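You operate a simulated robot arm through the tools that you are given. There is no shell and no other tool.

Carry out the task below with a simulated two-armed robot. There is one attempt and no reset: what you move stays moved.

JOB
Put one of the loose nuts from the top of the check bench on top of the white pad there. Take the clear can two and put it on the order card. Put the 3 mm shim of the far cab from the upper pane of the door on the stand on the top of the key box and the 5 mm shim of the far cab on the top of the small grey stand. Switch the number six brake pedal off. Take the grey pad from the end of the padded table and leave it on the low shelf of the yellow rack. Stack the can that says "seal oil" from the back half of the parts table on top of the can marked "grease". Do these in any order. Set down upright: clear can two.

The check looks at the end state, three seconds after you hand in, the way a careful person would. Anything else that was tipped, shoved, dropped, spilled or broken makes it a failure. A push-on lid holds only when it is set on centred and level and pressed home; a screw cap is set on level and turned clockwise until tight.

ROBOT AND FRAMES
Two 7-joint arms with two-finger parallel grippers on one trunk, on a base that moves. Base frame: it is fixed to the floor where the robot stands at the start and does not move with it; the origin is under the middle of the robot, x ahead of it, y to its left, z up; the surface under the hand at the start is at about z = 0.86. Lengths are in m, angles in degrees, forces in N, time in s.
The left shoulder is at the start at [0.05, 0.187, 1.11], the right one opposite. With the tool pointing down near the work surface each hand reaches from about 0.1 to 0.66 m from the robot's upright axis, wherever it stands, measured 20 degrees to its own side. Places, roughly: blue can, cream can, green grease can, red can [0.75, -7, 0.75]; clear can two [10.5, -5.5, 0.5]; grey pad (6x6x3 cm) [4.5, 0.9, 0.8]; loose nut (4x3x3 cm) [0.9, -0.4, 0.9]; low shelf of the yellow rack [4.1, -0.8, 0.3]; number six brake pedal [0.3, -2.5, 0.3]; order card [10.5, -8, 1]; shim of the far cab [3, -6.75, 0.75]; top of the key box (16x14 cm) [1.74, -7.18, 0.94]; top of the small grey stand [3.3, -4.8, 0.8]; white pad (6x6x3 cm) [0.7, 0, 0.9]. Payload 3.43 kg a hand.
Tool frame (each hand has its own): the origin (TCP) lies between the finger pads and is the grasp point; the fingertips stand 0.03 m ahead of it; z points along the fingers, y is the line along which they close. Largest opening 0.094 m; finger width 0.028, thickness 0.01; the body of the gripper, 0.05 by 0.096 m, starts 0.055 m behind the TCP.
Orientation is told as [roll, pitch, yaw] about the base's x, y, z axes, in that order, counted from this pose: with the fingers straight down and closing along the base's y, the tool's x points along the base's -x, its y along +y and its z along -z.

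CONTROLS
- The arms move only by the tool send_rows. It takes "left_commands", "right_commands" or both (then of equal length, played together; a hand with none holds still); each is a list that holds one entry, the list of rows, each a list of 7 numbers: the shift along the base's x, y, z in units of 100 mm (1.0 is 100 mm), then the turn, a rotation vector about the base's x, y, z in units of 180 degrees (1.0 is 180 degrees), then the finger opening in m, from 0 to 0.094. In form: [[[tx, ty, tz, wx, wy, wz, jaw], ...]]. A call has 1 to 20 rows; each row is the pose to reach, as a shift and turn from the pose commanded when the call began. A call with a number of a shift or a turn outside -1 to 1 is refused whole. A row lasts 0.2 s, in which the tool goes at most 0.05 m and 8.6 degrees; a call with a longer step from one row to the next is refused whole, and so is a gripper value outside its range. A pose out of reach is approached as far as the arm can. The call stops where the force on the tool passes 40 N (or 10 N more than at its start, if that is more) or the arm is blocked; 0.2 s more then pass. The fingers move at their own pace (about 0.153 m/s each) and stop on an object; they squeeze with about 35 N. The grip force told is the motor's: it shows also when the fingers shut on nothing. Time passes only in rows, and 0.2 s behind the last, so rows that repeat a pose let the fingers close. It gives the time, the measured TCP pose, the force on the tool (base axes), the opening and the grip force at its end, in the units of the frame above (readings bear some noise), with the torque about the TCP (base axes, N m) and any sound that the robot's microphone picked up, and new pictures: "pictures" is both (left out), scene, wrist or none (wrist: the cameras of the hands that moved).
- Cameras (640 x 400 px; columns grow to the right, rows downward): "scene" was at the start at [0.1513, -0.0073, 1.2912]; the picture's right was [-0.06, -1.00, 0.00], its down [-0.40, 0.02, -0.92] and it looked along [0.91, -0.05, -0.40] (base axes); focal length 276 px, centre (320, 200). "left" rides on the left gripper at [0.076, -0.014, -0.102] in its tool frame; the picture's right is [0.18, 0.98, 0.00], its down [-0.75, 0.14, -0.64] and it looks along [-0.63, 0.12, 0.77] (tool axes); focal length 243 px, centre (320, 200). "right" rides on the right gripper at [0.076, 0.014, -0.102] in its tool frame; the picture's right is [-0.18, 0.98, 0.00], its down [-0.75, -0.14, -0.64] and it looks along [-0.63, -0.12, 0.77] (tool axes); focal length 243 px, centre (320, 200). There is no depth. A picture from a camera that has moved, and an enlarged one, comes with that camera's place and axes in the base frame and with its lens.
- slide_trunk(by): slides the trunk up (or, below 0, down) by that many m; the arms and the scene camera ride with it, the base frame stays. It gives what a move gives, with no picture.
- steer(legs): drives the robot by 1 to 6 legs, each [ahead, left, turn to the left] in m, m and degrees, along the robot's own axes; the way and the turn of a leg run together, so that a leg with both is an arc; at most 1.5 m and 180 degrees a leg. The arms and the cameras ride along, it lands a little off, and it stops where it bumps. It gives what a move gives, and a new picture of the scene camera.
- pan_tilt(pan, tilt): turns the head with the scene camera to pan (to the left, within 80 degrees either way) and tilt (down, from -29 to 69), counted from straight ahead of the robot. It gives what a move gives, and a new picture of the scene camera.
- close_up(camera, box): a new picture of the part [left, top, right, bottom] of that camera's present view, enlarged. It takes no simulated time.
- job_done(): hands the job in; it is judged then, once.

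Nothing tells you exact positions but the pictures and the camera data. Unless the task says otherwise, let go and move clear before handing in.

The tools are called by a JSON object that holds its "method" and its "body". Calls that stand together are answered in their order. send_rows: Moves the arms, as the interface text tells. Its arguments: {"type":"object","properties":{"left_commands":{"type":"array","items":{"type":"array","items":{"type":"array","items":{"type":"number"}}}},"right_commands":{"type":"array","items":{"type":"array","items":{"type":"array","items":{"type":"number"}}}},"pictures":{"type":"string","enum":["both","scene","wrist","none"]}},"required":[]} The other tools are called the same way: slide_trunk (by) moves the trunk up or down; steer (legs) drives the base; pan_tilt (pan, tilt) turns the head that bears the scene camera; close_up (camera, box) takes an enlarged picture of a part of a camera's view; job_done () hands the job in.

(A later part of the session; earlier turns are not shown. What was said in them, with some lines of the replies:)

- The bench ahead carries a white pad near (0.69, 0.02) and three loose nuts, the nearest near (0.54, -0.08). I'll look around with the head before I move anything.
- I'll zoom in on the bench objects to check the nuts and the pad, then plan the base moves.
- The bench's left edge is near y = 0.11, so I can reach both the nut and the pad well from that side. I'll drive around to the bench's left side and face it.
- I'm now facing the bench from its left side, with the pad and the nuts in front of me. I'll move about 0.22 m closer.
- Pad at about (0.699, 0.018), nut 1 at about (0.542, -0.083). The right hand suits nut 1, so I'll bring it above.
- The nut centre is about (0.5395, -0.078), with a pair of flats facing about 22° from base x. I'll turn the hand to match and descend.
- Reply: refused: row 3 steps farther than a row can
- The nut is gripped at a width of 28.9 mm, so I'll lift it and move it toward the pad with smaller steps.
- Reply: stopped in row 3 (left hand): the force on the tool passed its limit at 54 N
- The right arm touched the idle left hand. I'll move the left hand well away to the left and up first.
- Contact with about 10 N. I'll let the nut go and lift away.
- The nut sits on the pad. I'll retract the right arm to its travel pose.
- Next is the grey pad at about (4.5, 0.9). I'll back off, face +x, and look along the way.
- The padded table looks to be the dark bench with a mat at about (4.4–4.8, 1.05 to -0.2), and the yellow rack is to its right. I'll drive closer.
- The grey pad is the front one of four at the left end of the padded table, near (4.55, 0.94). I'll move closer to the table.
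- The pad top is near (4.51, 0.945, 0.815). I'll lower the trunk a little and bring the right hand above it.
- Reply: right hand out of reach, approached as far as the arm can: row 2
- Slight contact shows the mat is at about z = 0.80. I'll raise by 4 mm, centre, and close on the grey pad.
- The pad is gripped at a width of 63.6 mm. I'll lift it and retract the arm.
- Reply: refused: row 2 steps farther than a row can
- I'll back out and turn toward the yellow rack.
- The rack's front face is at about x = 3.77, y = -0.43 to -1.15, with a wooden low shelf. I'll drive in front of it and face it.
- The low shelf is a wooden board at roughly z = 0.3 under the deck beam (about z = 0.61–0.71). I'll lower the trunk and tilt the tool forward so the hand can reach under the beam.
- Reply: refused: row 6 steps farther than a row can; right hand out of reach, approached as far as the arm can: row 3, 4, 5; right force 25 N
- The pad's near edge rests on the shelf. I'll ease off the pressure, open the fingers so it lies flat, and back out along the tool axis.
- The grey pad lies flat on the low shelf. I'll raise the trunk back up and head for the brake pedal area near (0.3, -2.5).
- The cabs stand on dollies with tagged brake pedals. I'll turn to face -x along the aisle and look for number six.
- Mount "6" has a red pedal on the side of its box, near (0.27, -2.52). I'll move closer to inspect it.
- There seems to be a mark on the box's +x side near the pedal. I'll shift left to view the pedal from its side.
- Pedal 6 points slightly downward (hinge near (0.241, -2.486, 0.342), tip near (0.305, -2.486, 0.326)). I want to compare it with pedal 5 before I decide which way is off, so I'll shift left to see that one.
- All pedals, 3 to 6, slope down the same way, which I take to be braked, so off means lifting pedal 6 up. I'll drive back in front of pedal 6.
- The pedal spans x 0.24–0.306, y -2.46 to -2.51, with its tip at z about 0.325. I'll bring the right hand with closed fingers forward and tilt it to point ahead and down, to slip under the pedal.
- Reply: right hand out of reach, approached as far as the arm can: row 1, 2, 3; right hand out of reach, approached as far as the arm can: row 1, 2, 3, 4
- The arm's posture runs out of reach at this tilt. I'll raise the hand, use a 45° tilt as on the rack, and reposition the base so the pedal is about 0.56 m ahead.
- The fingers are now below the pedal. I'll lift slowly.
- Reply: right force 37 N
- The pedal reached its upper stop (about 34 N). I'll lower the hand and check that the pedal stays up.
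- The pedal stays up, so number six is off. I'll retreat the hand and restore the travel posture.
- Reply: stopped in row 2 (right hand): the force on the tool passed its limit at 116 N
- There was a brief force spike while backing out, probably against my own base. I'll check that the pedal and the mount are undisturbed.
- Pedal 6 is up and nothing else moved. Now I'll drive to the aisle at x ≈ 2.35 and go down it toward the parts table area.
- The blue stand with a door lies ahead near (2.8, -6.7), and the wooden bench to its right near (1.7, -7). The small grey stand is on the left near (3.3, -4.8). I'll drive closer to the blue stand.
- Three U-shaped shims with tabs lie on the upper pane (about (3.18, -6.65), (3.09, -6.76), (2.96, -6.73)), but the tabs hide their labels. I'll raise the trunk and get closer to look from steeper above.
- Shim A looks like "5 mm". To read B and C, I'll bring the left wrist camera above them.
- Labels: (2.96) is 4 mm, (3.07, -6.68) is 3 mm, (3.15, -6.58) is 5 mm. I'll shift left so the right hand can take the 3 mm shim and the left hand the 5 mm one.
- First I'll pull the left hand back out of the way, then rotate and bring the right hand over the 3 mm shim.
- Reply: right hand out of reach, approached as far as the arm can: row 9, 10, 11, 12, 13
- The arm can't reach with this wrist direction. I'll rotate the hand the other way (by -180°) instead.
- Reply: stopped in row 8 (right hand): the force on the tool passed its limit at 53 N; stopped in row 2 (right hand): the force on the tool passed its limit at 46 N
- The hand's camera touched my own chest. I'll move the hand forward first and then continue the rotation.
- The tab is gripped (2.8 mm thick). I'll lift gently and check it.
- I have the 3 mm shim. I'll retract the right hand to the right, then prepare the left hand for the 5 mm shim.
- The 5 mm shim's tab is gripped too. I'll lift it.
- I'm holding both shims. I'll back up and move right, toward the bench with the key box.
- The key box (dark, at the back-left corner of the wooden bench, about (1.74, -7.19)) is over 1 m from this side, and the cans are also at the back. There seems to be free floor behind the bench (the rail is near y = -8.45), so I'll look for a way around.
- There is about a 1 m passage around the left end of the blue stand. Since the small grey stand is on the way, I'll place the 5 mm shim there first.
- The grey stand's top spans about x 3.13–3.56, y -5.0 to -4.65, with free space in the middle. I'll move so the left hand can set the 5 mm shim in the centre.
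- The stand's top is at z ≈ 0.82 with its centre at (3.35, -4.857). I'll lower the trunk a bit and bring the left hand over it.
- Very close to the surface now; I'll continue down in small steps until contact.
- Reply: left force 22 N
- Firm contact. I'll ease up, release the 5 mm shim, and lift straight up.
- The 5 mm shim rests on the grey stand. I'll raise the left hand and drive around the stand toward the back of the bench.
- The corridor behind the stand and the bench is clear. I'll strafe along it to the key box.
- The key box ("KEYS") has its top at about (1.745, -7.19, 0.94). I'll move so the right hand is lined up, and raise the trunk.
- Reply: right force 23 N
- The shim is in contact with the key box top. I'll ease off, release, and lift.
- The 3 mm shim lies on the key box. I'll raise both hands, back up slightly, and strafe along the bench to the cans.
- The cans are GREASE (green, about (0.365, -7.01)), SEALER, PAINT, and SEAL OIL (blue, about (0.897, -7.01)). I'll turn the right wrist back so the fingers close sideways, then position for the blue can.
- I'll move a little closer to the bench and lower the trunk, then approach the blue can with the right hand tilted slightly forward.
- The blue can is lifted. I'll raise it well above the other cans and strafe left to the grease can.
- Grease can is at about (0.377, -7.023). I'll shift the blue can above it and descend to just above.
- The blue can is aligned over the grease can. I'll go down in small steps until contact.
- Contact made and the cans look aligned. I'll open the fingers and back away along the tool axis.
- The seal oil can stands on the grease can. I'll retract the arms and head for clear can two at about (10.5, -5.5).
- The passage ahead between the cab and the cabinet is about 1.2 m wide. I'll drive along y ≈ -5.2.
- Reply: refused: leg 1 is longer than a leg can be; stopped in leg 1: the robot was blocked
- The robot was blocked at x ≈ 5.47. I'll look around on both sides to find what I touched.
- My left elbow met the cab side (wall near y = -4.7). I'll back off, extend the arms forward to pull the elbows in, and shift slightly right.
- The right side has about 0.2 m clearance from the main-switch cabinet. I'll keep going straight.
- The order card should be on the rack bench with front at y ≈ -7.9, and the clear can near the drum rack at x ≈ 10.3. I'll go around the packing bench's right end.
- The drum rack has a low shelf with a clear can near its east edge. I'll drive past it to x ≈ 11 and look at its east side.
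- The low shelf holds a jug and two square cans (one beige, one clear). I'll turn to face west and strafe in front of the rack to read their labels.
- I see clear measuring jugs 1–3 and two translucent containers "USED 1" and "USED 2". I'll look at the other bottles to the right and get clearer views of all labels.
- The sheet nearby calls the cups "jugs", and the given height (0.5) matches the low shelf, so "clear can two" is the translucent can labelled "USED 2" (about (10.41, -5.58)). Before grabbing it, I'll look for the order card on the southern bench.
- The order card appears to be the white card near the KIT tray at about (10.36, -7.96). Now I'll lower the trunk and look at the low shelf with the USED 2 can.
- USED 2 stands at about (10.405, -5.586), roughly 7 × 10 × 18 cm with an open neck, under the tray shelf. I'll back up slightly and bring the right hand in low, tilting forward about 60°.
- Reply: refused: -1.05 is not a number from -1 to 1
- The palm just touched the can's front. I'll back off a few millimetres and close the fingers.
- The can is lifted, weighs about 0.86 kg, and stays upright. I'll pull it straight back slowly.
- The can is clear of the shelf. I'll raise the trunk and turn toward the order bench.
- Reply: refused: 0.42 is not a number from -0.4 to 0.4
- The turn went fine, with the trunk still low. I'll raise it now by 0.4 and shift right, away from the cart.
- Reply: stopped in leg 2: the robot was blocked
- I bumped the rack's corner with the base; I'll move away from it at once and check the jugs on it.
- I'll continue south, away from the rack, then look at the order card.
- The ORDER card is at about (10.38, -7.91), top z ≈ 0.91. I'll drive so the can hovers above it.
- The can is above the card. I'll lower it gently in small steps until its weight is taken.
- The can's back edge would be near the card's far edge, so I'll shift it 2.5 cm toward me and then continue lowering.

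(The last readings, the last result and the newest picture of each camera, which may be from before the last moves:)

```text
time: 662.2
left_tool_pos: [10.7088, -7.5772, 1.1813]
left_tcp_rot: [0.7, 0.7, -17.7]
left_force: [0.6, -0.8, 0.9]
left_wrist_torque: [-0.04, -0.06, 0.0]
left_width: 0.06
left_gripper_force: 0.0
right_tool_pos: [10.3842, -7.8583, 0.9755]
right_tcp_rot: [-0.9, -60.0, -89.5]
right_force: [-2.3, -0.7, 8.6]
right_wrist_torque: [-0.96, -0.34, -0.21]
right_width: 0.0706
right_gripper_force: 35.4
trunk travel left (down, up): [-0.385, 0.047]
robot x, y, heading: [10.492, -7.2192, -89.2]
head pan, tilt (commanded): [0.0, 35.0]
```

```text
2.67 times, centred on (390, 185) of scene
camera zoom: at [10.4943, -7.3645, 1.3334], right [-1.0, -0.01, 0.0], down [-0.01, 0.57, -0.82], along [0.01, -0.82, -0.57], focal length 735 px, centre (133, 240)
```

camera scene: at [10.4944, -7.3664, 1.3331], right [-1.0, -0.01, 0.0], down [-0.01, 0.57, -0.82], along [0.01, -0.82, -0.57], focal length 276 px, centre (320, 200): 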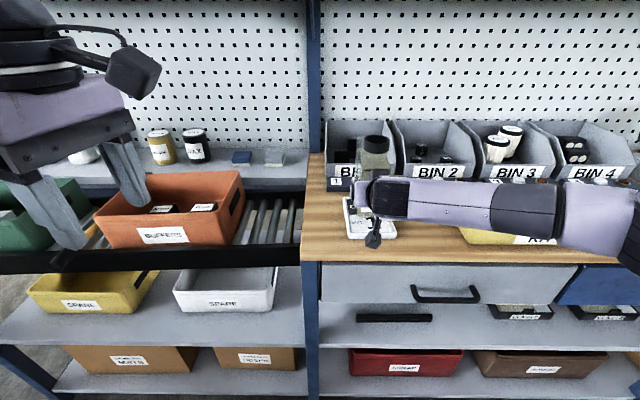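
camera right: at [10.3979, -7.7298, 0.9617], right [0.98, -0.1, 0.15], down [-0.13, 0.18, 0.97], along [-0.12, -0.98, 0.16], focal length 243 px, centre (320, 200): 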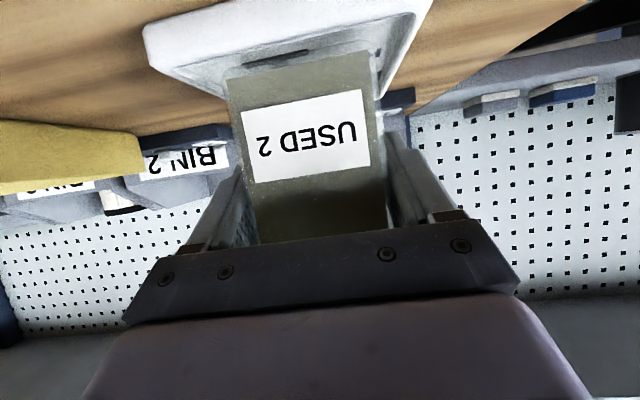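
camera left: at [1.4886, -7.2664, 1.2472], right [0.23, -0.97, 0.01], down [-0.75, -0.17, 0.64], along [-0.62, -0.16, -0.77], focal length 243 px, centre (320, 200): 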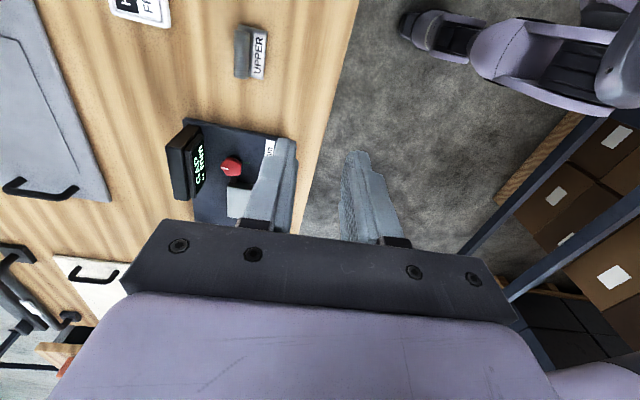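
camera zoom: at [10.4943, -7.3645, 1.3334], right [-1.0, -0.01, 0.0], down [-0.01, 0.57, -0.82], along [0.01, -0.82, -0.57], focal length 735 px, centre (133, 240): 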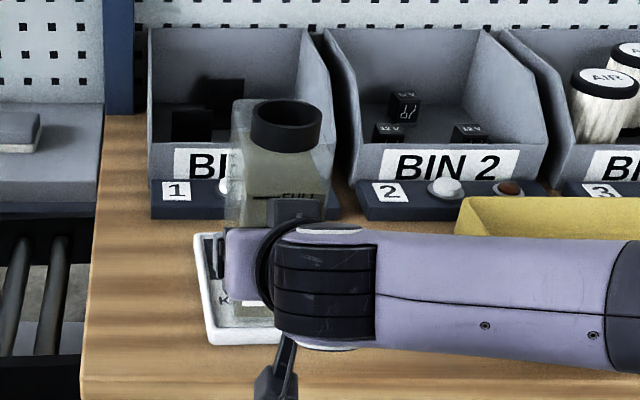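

{"method": "send_rows", "body": {"right_commands": [[[0, 0, 0.015, 0, 0, 0, 0.05], [0, 0, 0.015, 0, 0, 0, 0.068], [0, 0, 0.015, 0, 0, 0, 0.072], [0, 0, 0.015, 0, 0, 0, 0.08], [0, 0, 0.015, 0, 0, 0, 0.09], [0, 0, 0.015, 0, 0, 0, 0.09]]], "pictures": "both"}}

{"method": "close_up", "body": {"camera": "scene", "box": [310, 110, 470, 260]}}

```text
time: 663.6
left_tool_pos: [10.709, -7.5781, 1.1802]
left_tcp_rot: [0.6, 0.8, -17.7]
left_force: [-0.5, 0.8, -0.2]
left_wrist_torque: [-0.01, 0.0, 0.02]
left_width: 0.0601
left_gripper_force: 0.1
right_tool_pos: [10.3838, -7.8573, 0.9746]
right_tcp_rot: [-1.0, -59.7, -89.4]
right_force: [0.2, 0.6, 0.0]
right_wrist_torque: [0.02, 0.0, -0.02]
right_width: 0.0902
right_gripper_force: 0.1
trunk travel left (down, up): [-0.385, 0.047]
robot x, y, heading: [10.4909, -7.2172, -89.2]
head pan, tilt (commanded): [0.0, 35.0]
camera scene: at [10.4945, -7.3654, 1.3332], right [-1.0, -0.01, 0.0], down [-0.01, 0.57, -0.82], along [0.01, -0.82, -0.57], focal length 276 px, centre (320, 200)
camera right: at [10.3982, -7.729, 0.96], right [0.98, -0.1, 0.15], down [-0.13, 0.18, 0.98], along [-0.12, -0.98, 0.16], focal length 243 px, centre (320, 200)
```

scene: 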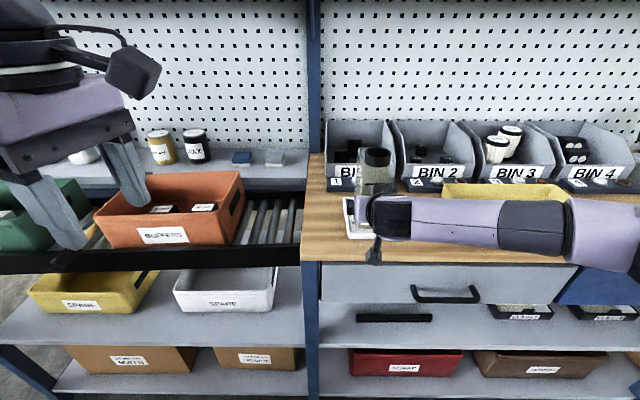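
right: 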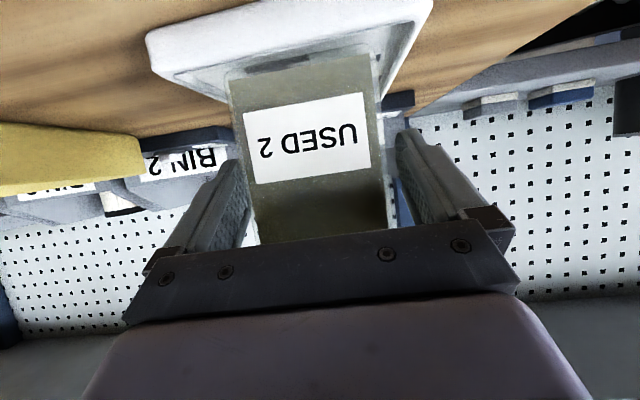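

```text
2.67 times, centred on (390, 185) of scene
camera zoom: at [10.4945, -7.3654, 1.3332], right [-1.0, -0.01, 0.0], down [-0.01, 0.57, -0.82], along [0.01, -0.82, -0.57], focal length 735 px, centre (133, 240)
```

zoom: 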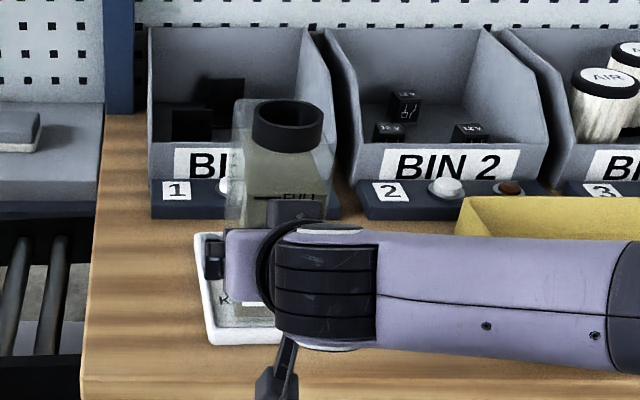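

The can stands on the card. I'll withdraw the hand straight back along the tool axis.

{"method": "send_rows", "body": {"right_commands": [[[0, 0.15, 0.05, 0, 0, 0, 0.09], [0, 0.4, 0.15, 0, 0, 0, 0.09], [0, 0.7, 0.3, 0, 0, 0, 0.09], [0, 1.0, 0.45, 0, 0, 0, 0.09]]], "pictures": "both"}}

{"method": "close_up", "body": {"camera": "scene", "box": [310, 110, 470, 260]}}

```text
time: 664.6
left_tool_pos: [10.708, -7.5788, 1.1798]
left_tcp_rot: [0.7, 0.7, -17.8]
left_force: [-0.2, -0.6, 0.2]
left_wrist_torque: [0.02, -0.02, -0.03]
left_width: 0.0599
left_gripper_force: 0.1
right_tool_pos: [10.383, -7.7562, 1.0205]
right_tcp_rot: [-1.0, -59.8, -89.3]
right_force: [-1.3, -0.9, -0.2]
right_wrist_torque: [-0.01, -0.01, 0.01]
right_width: 0.0899
right_gripper_force: 0.2
trunk travel left (down, up): [-0.385, 0.047]
robot x, y, heading: [10.4895, -7.2142, -89.3]
head pan, tilt (commanded): [0.0, 35.0]
camera scene: at [10.4945, -7.3651, 1.3333], right [-1.0, -0.01, 0.0], down [-0.01, 0.57, -0.82], along [0.01, -0.82, -0.57], focal length 276 px, centre (320, 200)
camera right: at [10.3977, -7.6281, 1.0068], right [0.98, -0.1, 0.15], down [-0.13, 0.18, 0.98], along [-0.12, -0.98, 0.16], focal length 243 px, centre (320, 200)
```

scene: 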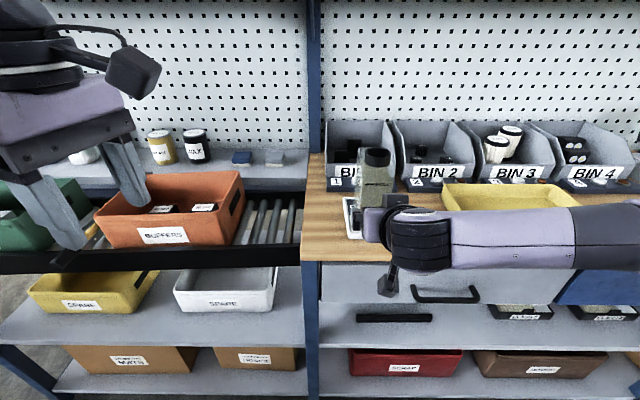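
right: 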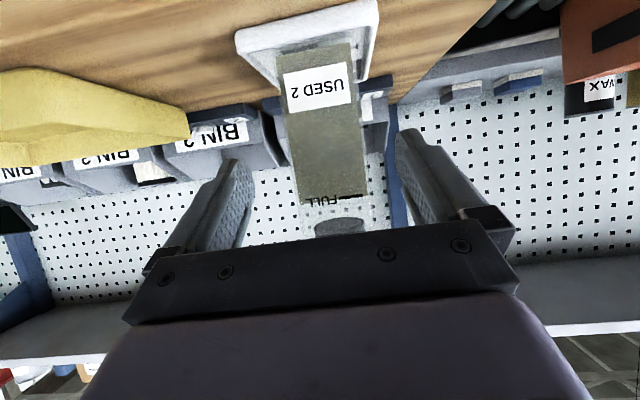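

```text
2.67 times, centred on (390, 185) of scene
camera zoom: at [10.4945, -7.3651, 1.3333], right [-1.0, -0.01, 0.0], down [-0.01, 0.57, -0.82], along [0.01, -0.82, -0.57], focal length 735 px, centre (133, 240)
```

zoom: 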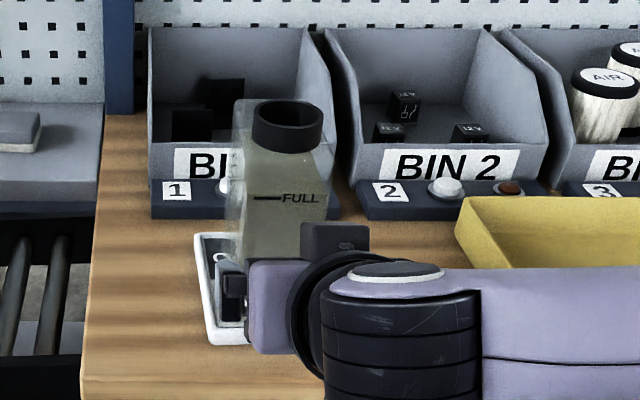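

USED 2 stands upright on the order card. I'll back away, straighten the wrist, and then inspect the drum rack I bumped earlier.

{"method": "steer", "body": {"legs": [[-0.45, 0, 0]]}}

{"method": "close_up", "body": {"camera": "scene", "box": [280, 80, 480, 240]}}

{"method": "send_rows", "body": {"right_commands": [[[0, 0, 0.1, 0.042, 0, 0, 0.09], [0, 0, 0.2, 0.084, 0, 0, 0.09], [0, 0, 0.3, 0.126, 0, 0, 0.09], [0, 0, 0.4, 0.168, 0, 0, 0.09], [0, 0, 0.5, 0.21, 0, 0, 0.09], [0, 0, 0.6, 0.252, 0, 0, 0.09], [0, 0, 0.7, 0.294, 0, 0, 0.09], [0, 0, 0.8, 0.333, 0, 0, 0.09]]], "pictures": "scene"}}

```text
time: 667.2
left_tool_pos: [10.704, -7.1357, 1.1794]
left_tcp_rot: [0.6, 0.8, -17.8]
left_force: [0.0, -0.6, -0.3]
left_wrist_torque: [-0.02, 0.0, 0.0]
left_width: 0.0602
left_gripper_force: 0.0
right_tool_pos: [10.3778, -7.3148, 1.0213]
right_tcp_rot: [-1.0, -60.0, -89.5]
right_force: [-0.9, 0.3, 0.4]
right_wrist_torque: [-0.02, -0.01, 0.0]
right_width: 0.0898
right_gripper_force: 0.0
trunk travel left (down, up): [-0.385, 0.047]
robot x, y, heading: [10.4913, -6.7754, -89.4]
head pan, tilt (commanded): [0.0, 35.0]
camera scene: at [10.4896, -6.9221, 1.3333], right [-1.0, -0.01, 0.0], down [-0.01, 0.57, -0.82], along [0.01, -0.82, -0.57], focal length 276 px, centre (320, 200)
```

scene: 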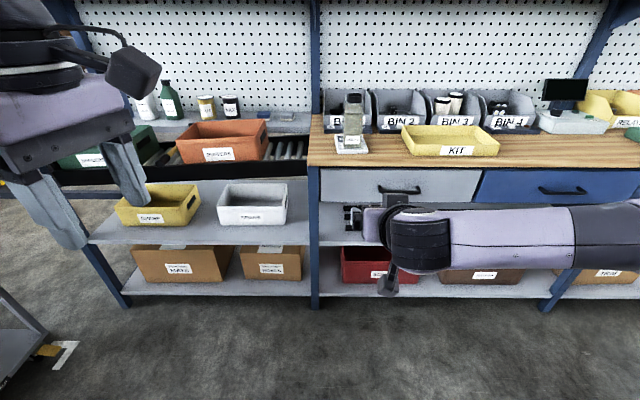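

```text
2.50 times, centred on (380, 160) of scene
camera zoom: at [10.4896, -6.9221, 1.3333], right [-1.0, -0.01, 0.0], down [-0.01, 0.57, -0.82], along [0.01, -0.82, -0.57], focal length 689 px, centre (170, 300)
```

zoom: 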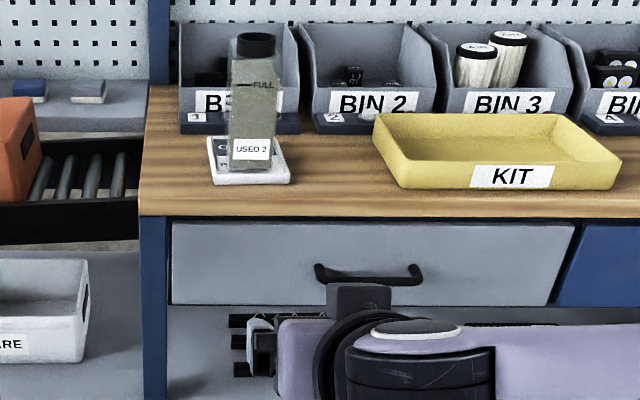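

```text
time: 669.0
left_tool_pos: [10.7039, -7.1362, 1.1791]
left_tcp_rot: [0.6, 0.9, -17.7]
left_force: [0.7, -0.7, 0.5]
left_wrist_torque: [0.01, -0.02, 0.02]
left_width: 0.0598
left_gripper_force: 0.1
right_tool_pos: [10.3783, -7.314, 1.1012]
right_tcp_rot: [-0.4, 0.2, -89.6]
right_force: [0.2, -0.1, 0.4]
right_wrist_torque: [0.04, 0.0, 0.01]
right_width: 0.0899
right_gripper_force: 0.0
trunk travel left (down, up): [-0.385, 0.047]
robot x, y, heading: [10.4846, -6.7751, -89.3]
head pan, tilt (commanded): [0.0, 35.0]
camera scene: at [10.4899, -6.9226, 1.3332], right [-1.0, -0.01, 0.0], down [-0.01, 0.57, -0.82], along [0.01, -0.82, -0.57], focal length 276 px, centre (320, 200)
```

scene: 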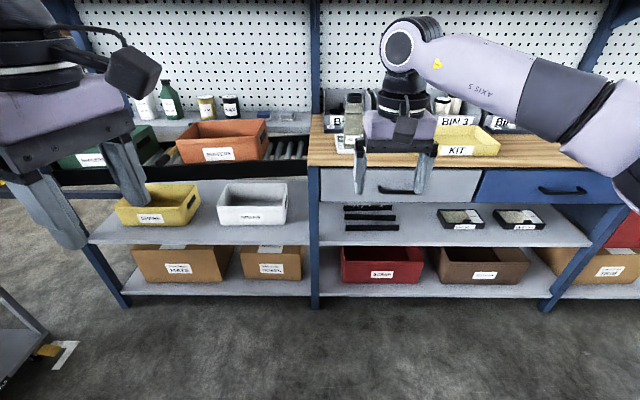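

{"method": "send_rows", "body": {"right_commands": [[[0, 0.4, 0.1, 0, 0, 0, 0.06], [0, 0.8, 0.2, 0, 0, 0, 0.06], [0, 1.0, 0.3, 0, 0, 0, 0.06]]], "pictures": "none"}}

{"method": "steer", "body": {"legs": [[0.05, 0, 0], [0, 0, 135]]}}

{"method": "pan_tilt", "body": {"pan": 45, "tilt": 15}}

```text
time: 669.9
left_tool_pos: [10.7032, -7.135, 1.1809]
left_tcp_rot: [0.7, 0.8, -17.8]
left_force: [-0.9, 1.3, 0.5]
left_wrist_torque: [0.02, 0.0, 0.03]
left_width: 0.06
left_gripper_force: 0.0
right_tool_pos: [10.3785, -7.2143, 1.1312]
right_tcp_rot: [-0.5, 0.1, -89.8]
right_force: [-1.0, 0.2, -0.3]
right_wrist_torque: [-0.02, -0.01, -0.01]
right_width: 0.0602
right_gripper_force: 0.2
trunk travel left (down, up): [-0.385, 0.047]
robot x, y, heading: [10.4903, -6.7716, -89.5]
head pan, tilt (commanded): [0.0, 35.0]
```

```text
time: 676.4
left_tool_pos: [10.5875, -6.4151, 1.1801]
left_tcp_rot: [0.7, 0.8, 117.5]
left_force: [-0.8, -0.3, -0.4]
left_wrist_torque: [0.01, 0.01, -0.01]
left_width: 0.0598
left_gripper_force: 0.0
right_tool_pos: [10.8756, -6.5882, 1.1324]
right_tcp_rot: [-0.7, 0.1, 45.8]
right_force: [-0.2, 0.1, 0.0]
right_wrist_torque: [-0.02, -0.01, 0.0]
right_width: 0.06
right_gripper_force: 0.0
trunk travel left (down, up): [-0.385, 0.047]
robot x, y, heading: [10.491, -6.8249, 46.0]
head pan, tilt (commanded): [0.0, 35.0]
camera scene: at [10.5903, -6.7215, 1.3332], right [0.72, -0.69, 0.0], down [-0.4, -0.41, -0.82], along [0.57, 0.59, -0.57], focal length 276 px, centre (320, 200)
```

scene: 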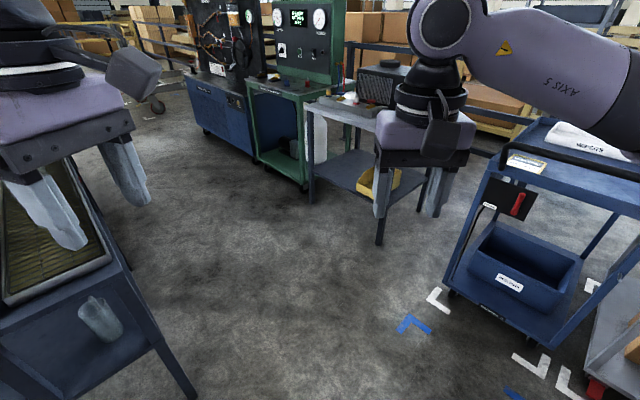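

```text
time: 677.5
left_tool_pos: [10.5876, -6.4164, 1.181]
left_tcp_rot: [0.8, 0.9, 117.5]
left_force: [0.4, -0.7, 0.1]
left_wrist_torque: [-0.03, 0.0, 0.0]
left_width: 0.0602
left_gripper_force: 0.1
right_tool_pos: [10.8751, -6.5871, 1.1303]
right_tcp_rot: [-0.5, 0.1, 45.7]
right_force: [-0.9, -0.7, 0.5]
right_wrist_torque: [-0.02, 0.02, 0.01]
right_width: 0.0601
right_gripper_force: 0.0
trunk travel left (down, up): [-0.385, 0.047]
robot x, y, heading: [10.49, -6.8245, 45.8]
head pan, tilt (commanded): [45.0, 15.0]
camera scene: at [10.5277, -6.6914, 1.3652], right [1.0, 0.02, 0.0], down [0.0, -0.26, -0.97], along [-0.02, 0.97, -0.26], focal length 276 px, centre (320, 200)
```

scene: 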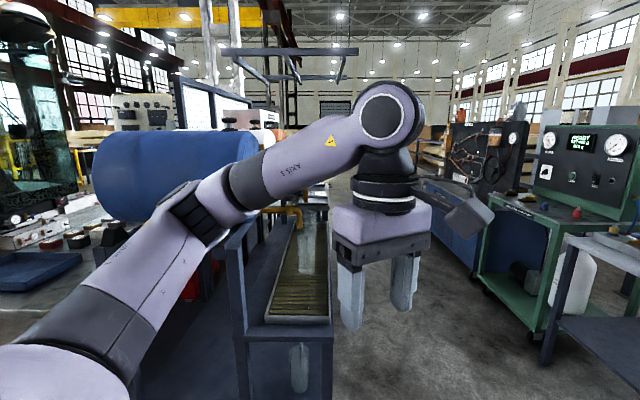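

{"method": "close_up", "body": {"camera": "scene", "box": [210, 170, 350, 400]}}

{"method": "pan_tilt", "body": {"pan": 40, "tilt": 30}}

{"method": "close_up", "body": {"camera": "scene", "box": [200, 60, 400, 300]}}

```text
1.74 times, centred on (280, 285) of scene
camera zoom: at [10.5277, -6.6914, 1.3652], right [1.0, 0.02, 0.0], down [0.0, -0.26, -0.97], along [-0.02, 0.97, -0.26], focal length 479 px, centre (390, 52)
```

zoom: 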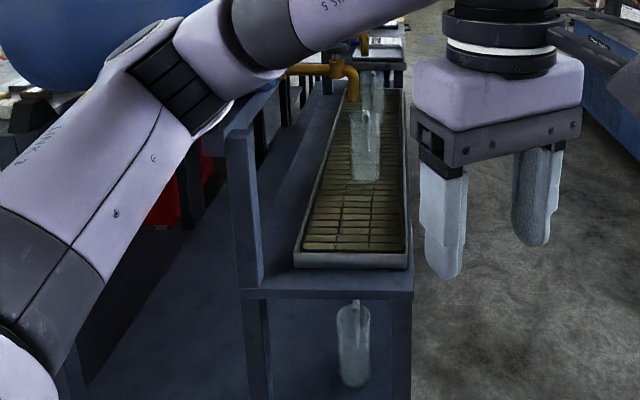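

```text
time: 678.3
left_tool_pos: [10.5868, -6.4156, 1.1799]
left_tcp_rot: [0.7, 0.7, 117.7]
left_force: [1.0, -0.7, 0.2]
left_wrist_torque: [0.0, 0.03, 0.0]
left_width: 0.0599
left_gripper_force: 0.0
right_tool_pos: [10.8765, -6.5873, 1.1315]
right_tcp_rot: [-0.5, 0.1, 45.6]
right_force: [-0.5, 0.6, -0.3]
right_wrist_torque: [-0.01, -0.02, -0.01]
right_width: 0.0602
right_gripper_force: 0.1
trunk travel left (down, up): [-0.385, 0.047]
robot x, y, heading: [10.4895, -6.8252, 45.9]
head pan, tilt (commanded): [40.0, 30.0]
camera scene: at [10.5355, -6.6946, 1.3411], right [1.0, -0.07, 0.0], down [-0.03, -0.5, -0.87], along [0.06, 0.86, -0.5], focal length 276 px, centre (320, 200)
```

scene: 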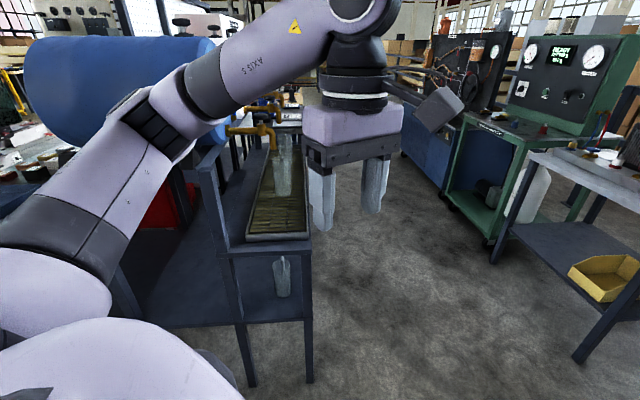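

```text
1.67 times, centred on (300, 180) of scene
camera zoom: at [10.5355, -6.6946, 1.3411], right [1.0, -0.07, 0.0], down [-0.03, -0.5, -0.87], along [0.06, 0.86, -0.5], focal length 459 px, centre (353, 233)
```

zoom: 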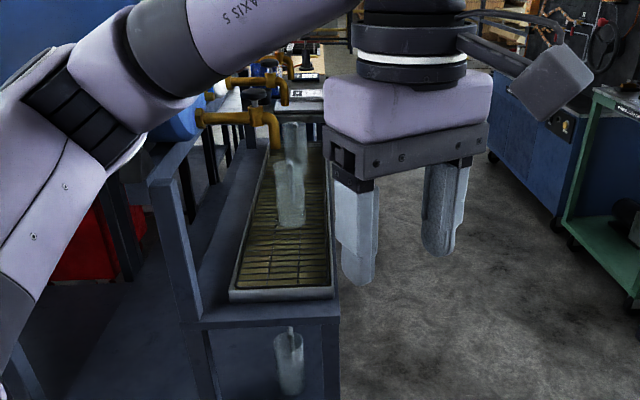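

The rack looks undisturbed: the jugs stand upright and the taps are closed. USED 2 stands upright on the order card, both hands are empty and clear, and every part of the job is done, so I'm handing in.

{"method": "job_done", "body": {}}

```text
The job is handed in.
```

I finished every part of the job and handed it in; I haven't seen the check's result. I read two instructions by judgement, and I bumped things twice along the way.

| Job | Final state |
|---|---|
| Loose nut | On top of the white pad on the check bench |
| Clear can two | Upright on the order card, with the hand clear |
| 3 mm shim | Flat on top of the key box |
| 5 mm shim | On top of the small grey stand |
| Number six brake pedal | Lifted to its upper stop; it stayed up |
| Grey pad | Flat on the low shelf of the yellow rack |
| Seal oil can | Stacked on the grease can and standing |

**Readings I had to choose:**
- **Clear can two:** I took this to be the see-through can labelled "USED 2". It stood on the low shelf where your list put it. The clear jugs are marked with their own numbers and stood higher, apart from jug 3.
- **Pedal off:** pedals three to six all pointed down, so I took down as braked and lifted number six up.

**Contacts along the way:**
- **Cab:** my left elbow met the side of a cab while I drove past it. I backed off and saw no movement, but I did not check it up close.
- **Drum rack:** my base bumped its corner while I was carrying clear can two. Afterwards the jugs stood upright and the taps looked closed.
- **Pedal:** one high force reading came up while I backed away from it, most likely from touching my own base. The pedal and the mount looked undisturbed.
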